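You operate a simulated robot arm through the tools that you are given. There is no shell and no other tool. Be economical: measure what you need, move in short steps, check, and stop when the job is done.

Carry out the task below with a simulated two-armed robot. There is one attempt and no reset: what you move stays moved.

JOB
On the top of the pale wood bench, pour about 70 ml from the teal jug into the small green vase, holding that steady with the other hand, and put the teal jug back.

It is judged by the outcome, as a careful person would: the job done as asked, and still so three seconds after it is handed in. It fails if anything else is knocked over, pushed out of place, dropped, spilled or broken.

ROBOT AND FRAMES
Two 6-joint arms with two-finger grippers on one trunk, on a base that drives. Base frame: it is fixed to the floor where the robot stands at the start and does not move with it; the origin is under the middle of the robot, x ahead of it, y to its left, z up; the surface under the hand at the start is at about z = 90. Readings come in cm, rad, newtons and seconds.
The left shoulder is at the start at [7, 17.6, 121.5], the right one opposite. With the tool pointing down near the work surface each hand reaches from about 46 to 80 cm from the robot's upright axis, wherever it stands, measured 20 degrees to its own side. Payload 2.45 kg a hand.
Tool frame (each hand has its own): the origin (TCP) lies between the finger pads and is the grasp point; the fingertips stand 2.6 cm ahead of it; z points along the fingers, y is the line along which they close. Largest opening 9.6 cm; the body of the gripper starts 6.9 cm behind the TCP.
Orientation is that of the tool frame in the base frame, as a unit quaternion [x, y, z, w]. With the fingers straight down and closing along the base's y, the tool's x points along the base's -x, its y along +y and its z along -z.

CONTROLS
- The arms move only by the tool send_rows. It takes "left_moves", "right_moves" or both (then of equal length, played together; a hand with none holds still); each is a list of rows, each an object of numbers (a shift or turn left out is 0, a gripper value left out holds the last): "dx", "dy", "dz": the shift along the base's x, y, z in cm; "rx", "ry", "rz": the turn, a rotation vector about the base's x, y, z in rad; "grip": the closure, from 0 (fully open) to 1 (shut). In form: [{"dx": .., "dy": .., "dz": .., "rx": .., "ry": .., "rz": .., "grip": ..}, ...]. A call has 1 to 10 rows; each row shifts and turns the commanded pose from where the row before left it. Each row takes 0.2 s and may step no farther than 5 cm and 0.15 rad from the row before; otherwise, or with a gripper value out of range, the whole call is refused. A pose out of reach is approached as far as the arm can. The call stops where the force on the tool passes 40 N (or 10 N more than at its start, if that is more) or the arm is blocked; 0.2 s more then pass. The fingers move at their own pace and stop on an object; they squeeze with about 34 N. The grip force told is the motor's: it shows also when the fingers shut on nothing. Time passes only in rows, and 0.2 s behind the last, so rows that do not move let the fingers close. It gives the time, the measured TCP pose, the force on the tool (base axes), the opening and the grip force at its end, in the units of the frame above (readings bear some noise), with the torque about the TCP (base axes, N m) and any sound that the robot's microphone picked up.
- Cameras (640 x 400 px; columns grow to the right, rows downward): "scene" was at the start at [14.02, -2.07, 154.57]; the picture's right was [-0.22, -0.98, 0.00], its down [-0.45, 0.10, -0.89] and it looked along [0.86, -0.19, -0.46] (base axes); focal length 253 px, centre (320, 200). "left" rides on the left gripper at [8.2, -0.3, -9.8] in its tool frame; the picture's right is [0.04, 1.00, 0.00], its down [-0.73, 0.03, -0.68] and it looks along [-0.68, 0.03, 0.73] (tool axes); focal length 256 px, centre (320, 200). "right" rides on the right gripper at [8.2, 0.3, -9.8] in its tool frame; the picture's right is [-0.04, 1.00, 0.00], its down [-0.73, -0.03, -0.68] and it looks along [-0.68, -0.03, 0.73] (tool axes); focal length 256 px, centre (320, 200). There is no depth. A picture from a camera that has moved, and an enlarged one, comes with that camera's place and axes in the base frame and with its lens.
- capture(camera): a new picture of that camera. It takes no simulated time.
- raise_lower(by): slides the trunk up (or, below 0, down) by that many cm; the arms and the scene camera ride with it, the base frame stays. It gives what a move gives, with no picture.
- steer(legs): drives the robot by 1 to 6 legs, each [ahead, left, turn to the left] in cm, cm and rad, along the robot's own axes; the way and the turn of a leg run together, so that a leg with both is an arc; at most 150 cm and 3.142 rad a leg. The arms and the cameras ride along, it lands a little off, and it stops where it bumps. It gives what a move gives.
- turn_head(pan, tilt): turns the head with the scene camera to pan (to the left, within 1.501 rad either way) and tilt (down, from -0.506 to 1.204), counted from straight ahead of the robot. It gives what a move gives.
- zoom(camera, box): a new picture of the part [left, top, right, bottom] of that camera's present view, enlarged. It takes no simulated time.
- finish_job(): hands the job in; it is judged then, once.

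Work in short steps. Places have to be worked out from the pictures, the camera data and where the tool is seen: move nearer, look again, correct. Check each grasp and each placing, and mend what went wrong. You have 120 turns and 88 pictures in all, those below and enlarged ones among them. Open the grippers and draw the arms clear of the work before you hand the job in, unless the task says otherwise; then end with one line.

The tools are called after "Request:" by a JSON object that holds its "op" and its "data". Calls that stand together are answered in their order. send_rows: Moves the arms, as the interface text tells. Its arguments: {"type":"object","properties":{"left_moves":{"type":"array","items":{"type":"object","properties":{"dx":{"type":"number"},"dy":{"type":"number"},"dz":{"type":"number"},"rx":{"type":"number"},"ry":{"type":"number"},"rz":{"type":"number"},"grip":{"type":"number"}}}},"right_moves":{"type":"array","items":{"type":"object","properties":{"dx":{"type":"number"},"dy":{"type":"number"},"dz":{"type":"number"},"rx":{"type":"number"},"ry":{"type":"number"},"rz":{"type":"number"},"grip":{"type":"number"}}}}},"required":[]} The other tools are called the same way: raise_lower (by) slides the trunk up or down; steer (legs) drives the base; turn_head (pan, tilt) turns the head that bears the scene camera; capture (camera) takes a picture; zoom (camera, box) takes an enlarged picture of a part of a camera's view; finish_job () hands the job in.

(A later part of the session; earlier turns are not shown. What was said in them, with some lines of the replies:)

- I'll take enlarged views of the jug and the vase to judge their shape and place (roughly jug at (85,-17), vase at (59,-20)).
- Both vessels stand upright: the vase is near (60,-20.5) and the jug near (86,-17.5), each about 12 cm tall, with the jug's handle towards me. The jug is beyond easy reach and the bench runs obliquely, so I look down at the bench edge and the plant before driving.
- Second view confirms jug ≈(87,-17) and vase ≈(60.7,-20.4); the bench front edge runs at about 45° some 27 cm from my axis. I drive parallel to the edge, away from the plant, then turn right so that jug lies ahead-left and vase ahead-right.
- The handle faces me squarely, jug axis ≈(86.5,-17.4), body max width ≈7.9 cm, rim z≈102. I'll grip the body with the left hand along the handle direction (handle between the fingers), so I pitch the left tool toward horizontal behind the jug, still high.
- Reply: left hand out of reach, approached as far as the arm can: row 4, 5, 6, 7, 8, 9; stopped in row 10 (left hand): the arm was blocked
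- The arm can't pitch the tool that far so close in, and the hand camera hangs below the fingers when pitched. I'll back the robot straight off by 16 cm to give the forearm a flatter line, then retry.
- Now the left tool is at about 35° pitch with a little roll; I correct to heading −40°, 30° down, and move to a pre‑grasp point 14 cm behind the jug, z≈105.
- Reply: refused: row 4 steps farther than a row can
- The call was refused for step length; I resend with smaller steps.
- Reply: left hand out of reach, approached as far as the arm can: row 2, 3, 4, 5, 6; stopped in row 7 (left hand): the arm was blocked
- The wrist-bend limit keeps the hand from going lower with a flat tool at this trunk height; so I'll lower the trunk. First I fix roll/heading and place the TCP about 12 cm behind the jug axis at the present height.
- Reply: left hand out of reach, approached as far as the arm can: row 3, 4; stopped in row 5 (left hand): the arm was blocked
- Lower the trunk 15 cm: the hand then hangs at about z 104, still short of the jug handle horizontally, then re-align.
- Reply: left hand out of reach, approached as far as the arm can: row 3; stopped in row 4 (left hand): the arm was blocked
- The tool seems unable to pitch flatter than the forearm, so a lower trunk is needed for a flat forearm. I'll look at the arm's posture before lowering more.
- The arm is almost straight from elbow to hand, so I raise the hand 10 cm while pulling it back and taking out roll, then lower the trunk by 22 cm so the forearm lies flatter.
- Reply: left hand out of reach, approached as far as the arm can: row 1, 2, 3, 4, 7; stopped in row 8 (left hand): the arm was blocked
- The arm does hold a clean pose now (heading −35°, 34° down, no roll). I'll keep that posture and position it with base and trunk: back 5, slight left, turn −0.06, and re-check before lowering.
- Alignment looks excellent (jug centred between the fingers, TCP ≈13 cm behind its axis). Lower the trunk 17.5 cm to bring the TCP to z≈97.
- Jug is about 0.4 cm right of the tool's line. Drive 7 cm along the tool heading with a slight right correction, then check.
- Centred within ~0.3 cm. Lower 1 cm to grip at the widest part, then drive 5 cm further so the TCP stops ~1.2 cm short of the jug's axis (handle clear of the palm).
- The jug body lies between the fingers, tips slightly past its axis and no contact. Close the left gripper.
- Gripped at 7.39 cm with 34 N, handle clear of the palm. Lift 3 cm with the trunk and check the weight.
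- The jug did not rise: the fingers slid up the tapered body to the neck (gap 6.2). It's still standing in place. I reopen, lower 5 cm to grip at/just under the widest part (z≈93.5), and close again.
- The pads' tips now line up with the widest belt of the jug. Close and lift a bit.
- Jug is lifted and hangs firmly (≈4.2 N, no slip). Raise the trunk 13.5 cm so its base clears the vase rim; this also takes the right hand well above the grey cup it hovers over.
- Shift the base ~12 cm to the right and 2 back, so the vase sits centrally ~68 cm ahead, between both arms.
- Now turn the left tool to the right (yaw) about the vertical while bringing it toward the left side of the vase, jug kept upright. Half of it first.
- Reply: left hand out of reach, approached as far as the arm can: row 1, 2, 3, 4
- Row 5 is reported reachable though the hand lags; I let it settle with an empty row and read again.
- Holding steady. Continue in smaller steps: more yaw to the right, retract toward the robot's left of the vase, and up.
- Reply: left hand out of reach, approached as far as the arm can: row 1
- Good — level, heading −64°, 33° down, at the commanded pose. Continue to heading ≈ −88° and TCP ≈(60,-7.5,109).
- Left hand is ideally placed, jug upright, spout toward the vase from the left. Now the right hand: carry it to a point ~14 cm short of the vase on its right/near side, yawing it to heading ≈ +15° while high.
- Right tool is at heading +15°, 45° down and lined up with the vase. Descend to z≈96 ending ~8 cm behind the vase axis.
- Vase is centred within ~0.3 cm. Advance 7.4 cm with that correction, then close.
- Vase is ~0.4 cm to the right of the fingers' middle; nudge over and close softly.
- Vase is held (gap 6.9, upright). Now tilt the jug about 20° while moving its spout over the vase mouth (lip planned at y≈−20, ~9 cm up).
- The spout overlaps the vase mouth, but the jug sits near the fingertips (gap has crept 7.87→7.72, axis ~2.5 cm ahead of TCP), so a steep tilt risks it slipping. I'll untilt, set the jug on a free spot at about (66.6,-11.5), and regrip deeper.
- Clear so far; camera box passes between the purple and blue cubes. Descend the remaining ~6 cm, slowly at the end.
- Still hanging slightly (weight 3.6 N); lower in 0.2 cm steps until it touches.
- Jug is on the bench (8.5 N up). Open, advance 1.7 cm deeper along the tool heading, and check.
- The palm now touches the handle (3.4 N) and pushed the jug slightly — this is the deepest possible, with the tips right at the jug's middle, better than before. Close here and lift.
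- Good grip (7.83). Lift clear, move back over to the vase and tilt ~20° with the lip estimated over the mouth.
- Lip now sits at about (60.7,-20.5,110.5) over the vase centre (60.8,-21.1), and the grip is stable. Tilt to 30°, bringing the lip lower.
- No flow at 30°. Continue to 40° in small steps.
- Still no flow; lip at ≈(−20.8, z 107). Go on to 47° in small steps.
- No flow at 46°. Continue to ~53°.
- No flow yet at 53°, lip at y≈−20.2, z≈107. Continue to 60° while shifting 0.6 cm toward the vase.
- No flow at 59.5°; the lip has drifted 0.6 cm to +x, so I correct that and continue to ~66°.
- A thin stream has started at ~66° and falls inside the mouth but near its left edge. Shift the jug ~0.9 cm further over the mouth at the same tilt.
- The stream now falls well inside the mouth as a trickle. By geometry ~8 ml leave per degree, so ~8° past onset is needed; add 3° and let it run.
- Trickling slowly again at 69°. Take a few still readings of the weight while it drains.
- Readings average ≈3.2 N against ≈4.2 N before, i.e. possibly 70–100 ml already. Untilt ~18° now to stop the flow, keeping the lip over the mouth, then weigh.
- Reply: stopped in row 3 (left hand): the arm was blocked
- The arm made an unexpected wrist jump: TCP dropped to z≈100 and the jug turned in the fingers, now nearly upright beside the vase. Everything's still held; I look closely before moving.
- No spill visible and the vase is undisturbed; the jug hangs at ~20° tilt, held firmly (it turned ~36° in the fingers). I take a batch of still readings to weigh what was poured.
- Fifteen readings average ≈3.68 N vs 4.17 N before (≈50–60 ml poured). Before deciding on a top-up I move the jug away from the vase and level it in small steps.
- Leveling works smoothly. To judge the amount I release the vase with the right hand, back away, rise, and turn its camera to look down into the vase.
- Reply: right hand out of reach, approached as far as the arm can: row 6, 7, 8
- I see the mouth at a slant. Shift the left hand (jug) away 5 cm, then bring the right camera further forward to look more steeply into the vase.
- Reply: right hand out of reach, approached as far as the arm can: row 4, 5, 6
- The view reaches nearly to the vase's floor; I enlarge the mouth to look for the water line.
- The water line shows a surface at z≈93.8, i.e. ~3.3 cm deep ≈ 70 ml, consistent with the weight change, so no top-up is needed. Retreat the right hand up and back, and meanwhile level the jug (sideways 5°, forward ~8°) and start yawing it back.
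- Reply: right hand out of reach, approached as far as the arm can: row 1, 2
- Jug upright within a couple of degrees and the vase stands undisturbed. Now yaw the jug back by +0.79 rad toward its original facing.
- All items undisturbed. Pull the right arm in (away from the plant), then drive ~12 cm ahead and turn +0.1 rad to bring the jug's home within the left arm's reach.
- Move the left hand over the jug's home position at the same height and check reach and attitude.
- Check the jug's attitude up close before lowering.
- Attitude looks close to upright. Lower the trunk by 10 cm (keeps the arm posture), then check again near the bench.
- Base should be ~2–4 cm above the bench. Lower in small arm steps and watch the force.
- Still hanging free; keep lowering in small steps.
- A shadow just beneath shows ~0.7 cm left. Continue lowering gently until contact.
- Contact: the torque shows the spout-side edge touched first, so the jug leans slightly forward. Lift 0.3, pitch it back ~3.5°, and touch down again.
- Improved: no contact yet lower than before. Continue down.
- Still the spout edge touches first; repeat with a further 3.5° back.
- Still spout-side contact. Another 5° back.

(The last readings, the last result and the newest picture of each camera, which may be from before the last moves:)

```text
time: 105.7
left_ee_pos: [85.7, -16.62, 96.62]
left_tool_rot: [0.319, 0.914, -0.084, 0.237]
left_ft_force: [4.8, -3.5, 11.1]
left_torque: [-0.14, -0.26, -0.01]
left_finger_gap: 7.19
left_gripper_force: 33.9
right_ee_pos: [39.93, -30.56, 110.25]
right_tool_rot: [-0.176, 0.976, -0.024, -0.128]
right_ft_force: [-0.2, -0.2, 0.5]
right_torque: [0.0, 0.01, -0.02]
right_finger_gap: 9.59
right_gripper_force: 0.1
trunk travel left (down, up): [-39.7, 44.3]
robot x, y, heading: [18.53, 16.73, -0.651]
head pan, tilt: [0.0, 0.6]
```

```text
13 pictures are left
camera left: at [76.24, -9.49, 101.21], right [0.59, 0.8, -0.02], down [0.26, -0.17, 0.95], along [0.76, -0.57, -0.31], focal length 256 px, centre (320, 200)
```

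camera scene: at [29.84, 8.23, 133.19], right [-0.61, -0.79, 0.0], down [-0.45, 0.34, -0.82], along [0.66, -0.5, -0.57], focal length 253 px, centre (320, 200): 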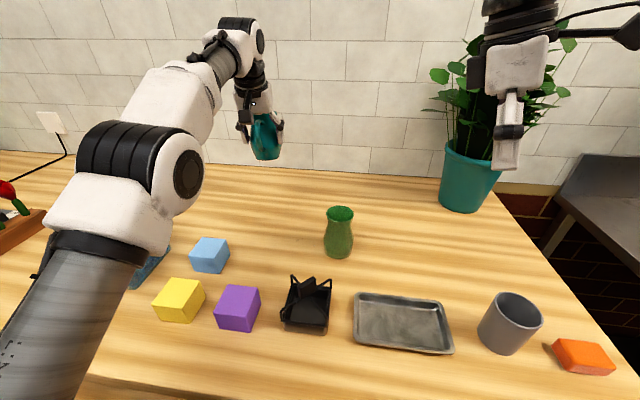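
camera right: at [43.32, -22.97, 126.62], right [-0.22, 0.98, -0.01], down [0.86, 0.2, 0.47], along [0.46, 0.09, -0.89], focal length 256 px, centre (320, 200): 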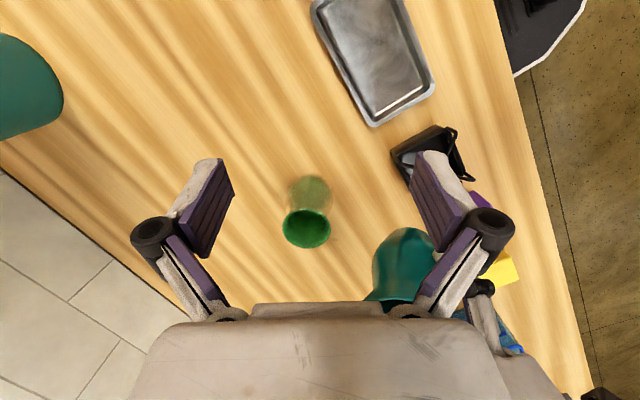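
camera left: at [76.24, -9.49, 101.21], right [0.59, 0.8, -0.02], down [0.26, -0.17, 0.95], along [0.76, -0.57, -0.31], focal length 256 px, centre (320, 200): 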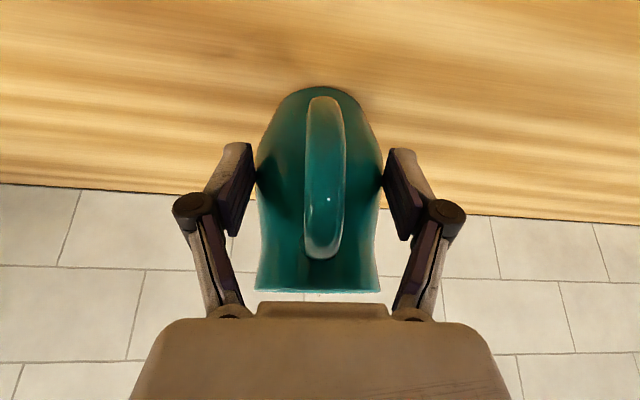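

Contact now acts near the jug's centre (flat). Relieve the pressure slightly and open slowly.

Request:
{"op": "send_rows", "data": {"left_moves": [{"dz": 0.1}, {"grip": 0.6}, {"grip": 0.4}, {"grip": 0.2}, {"grip": 0.0}, {}, {}]}}

Request:
{"op": "capture", "data": {"camera": "left"}}

Request:
{"op": "zoom", "data": {"camera": "scene", "box": [205, 90, 365, 230]}}

```text
time: 107.3
left_ee_pos: [85.54, -16.63, 96.56]
left_tool_rot: [0.319, 0.914, -0.084, 0.236]
left_ft_force: [-0.4, -0.2, 0.1]
left_torque: [0.01, -0.02, 0.0]
left_finger_gap: 9.6
left_gripper_force: 0.0
right_ee_pos: [39.84, -30.74, 110.14]
right_tool_rot: [-0.176, 0.976, -0.024, -0.128]
right_ft_force: [-0.7, 0.1, -0.6]
right_torque: [0.02, -0.01, 0.0]
right_finger_gap: 9.6
right_gripper_force: 0.0
trunk travel left (down, up): [-39.7, 44.3]
robot x, y, heading: [18.48, 16.64, -0.653]
head pan, tilt: [0.0, 0.6]
```

```text
12 pictures are left
camera left: at [76.28, -9.51, 101.18], right [0.59, 0.8, -0.02], down [0.27, -0.17, 0.95], along [0.76, -0.57, -0.32], focal length 256 px, centre (320, 200)
```

left: 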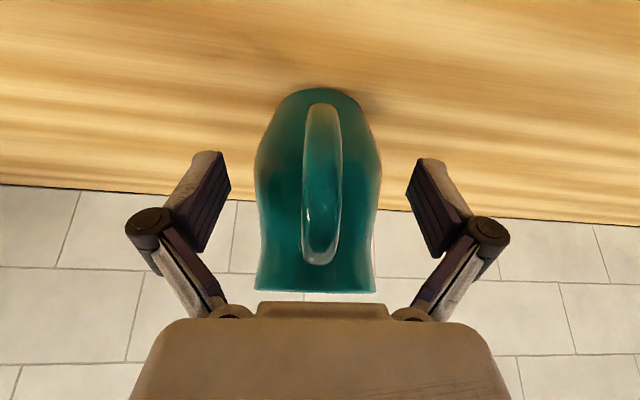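

```text
2.86 times, centred on (285, 160) of scene
camera zoom: at [29.77, 8.28, 123.21], right [-0.61, -0.79, 0.0], down [-0.45, 0.34, -0.82], along [0.66, -0.5, -0.57], focal length 723 px, centre (420, 314)
```

zoom: 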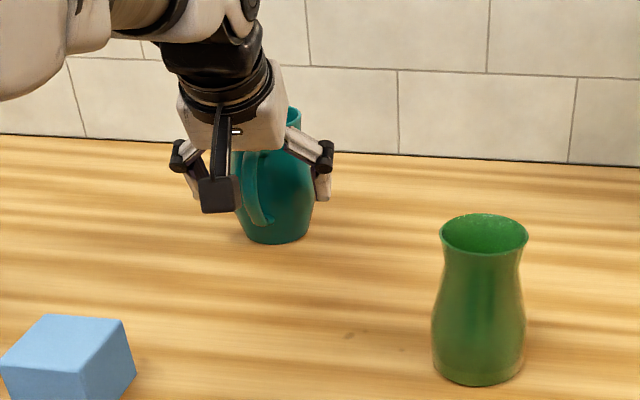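

The jug stands upright and free at its place. Withdraw the left hand straight back along the tool axis, first slowly.

Request:
{"op": "send_rows", "data": {"left_moves": [{"dx": -0.38, "dy": 0.3, "dz": 0.88}, {"dx": -0.38, "dy": 0.3, "dz": 0.88}, {"dx": -0.76, "dy": 0.61, "dz": 1.75}, {"dx": -0.76, "dy": 0.61, "dz": 1.75}, {"dx": -0.76, "dy": 0.61, "dz": 1.75}, {"dx": -1.1, "dy": 0.9, "dz": 2.6}, {"dx": -1.1, "dy": 0.9, "dz": 2.6}, {"dx": -1.5, "dy": 1.2, "dz": 2}, {"dx": -2, "dy": 1.6, "dz": 1}, {}]}}

Request:
{"op": "capture", "data": {"camera": "left"}}

Request:
{"op": "capture", "data": {"camera": "scene"}}

```text
time: 109.5
left_ee_pos: [76.92, -9.76, 111.77]
left_tool_rot: [0.319, 0.915, -0.083, 0.235]
left_ft_force: [-0.3, 0.0, -0.7]
left_torque: [-0.03, -0.01, 0.01]
left_finger_gap: 9.6
left_gripper_force: 0.0
right_ee_pos: [40.06, -30.68, 110.18]
right_tool_rot: [-0.176, 0.976, -0.023, -0.129]
right_ft_force: [-0.2, 0.3, 0.1]
right_torque: [0.01, 0.03, -0.02]
right_finger_gap: 9.62
right_gripper_force: 0.0
trunk travel left (down, up): [-39.7, 44.3]
robot x, y, heading: [18.82, 17.12, -0.652]
head pan, tilt: [0.0, 0.6]
```

```text
10 pictures are left
camera left: at [67.61, -2.49, 116.42], right [0.59, 0.8, -0.02], down [0.27, -0.17, 0.95], along [0.76, -0.57, -0.32], focal length 256 px, centre (320, 200)
```

left: 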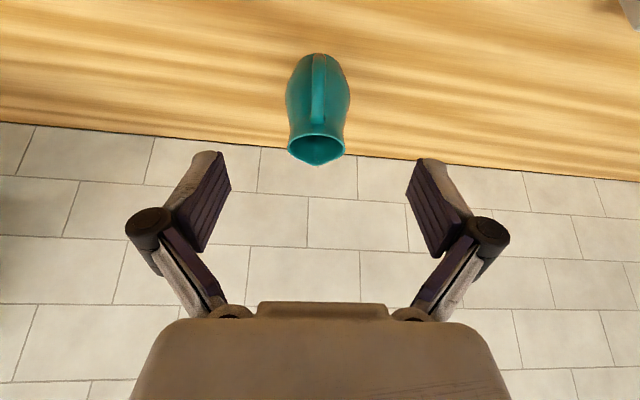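

```text
9 pictures are left
camera scene: at [29.86, 8.22, 123.19], right [-0.61, -0.79, 0.0], down [-0.45, 0.34, -0.82], along [0.66, -0.5, -0.57], focal length 253 px, centre (320, 200)
```

scene: 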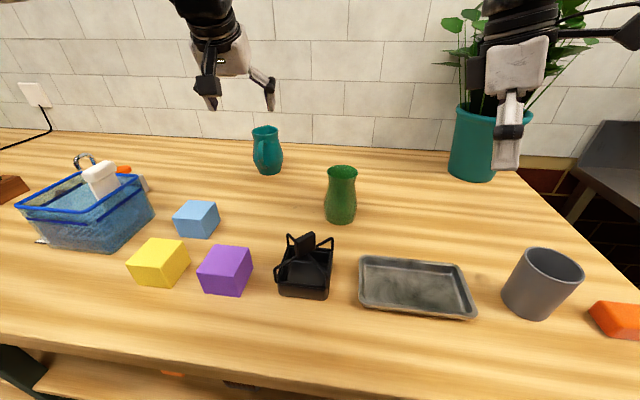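

Jug is back upright at (≈87,-17.6), within a centimetre of where it stood; vase and all else are undisturbed. Back the robot off and raise the arms clear.

Request:
{"op": "steer", "data": {"legs": [[-14, 0, 0]]}}

Request:
{"op": "raise_lower", "data": {"by": 15}}

Request:
{"op": "capture", "data": {"camera": "scene"}}

```text
time: 110.9
left_ee_pos: [65.73, -0.94, 111.98]
left_tool_rot: [0.319, 0.914, -0.084, 0.235]
left_ft_force: [-0.8, 0.2, -0.1]
left_torque: [0.02, -0.01, 0.0]
left_finger_gap: 9.61
left_gripper_force: 0.0
right_ee_pos: [28.69, -21.92, 110.24]
right_tool_rot: [-0.176, 0.976, -0.025, -0.128]
right_ft_force: [0.1, 0.7, 0.8]
right_torque: [-0.04, 0.01, 0.02]
right_finger_gap: 9.58
right_gripper_force: 0.1
trunk travel left (down, up): [-39.7, 44.3]
robot x, y, heading: [7.42, 25.09, -0.648]
head pan, tilt: [0.0, 0.6]
```

```text
time: 112.6
left_ee_pos: [65.76, -0.98, 126.87]
left_tool_rot: [0.319, 0.915, -0.083, 0.235]
left_ft_force: [0.8, -0.3, -0.5]
left_torque: [-0.04, 0.02, -0.01]
left_finger_gap: 9.6
left_gripper_force: 0.1
right_ee_pos: [28.77, -22.13, 125.21]
right_tool_rot: [-0.176, 0.976, -0.024, -0.128]
right_ft_force: [-0.3, 0.3, 0.3]
right_torque: [0.01, 0.03, 0.0]
right_finger_gap: 9.61
right_gripper_force: 0.0
trunk travel left (down, up): [-54.7, 29.3]
robot x, y, heading: [7.64, 25.71, -0.651]
head pan, tilt: [0.0, 0.6]
```

```text
8 pictures are left
camera scene: at [18.6, 16.82, 138.2], right [-0.61, -0.8, 0.0], down [-0.45, 0.34, -0.82], along [0.66, -0.5, -0.57], focal length 253 px, centre (320, 200)
```

scene: 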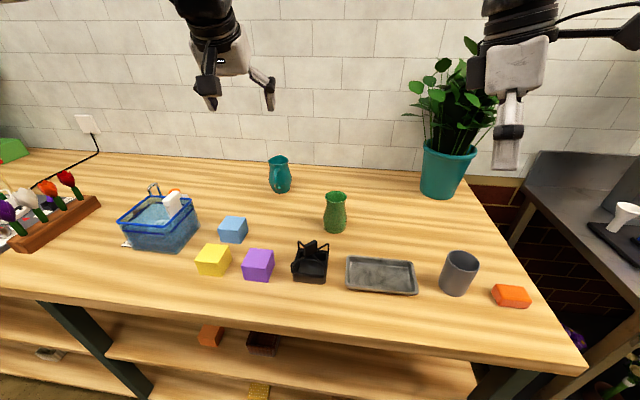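

Everything stands in place, both grippers are open and the arms are clear, so I hand the job in.

Request:
{"op": "finish_job", "data": {}}

```text
The job is handed in.
```

I poured roughly 70 ml (about 50–75 ml by the weight change and the water line) from the teal jug into the green vase while the right hand held it, and stood the jug back within about 1 cm of its old place. As I stopped the pour, the left wrist jumped and the jug turned in the fingers; I saw no clear spill, but there is a small dark spot on the bench between the jug and the vase that was already there before the pour and that I could not identify.
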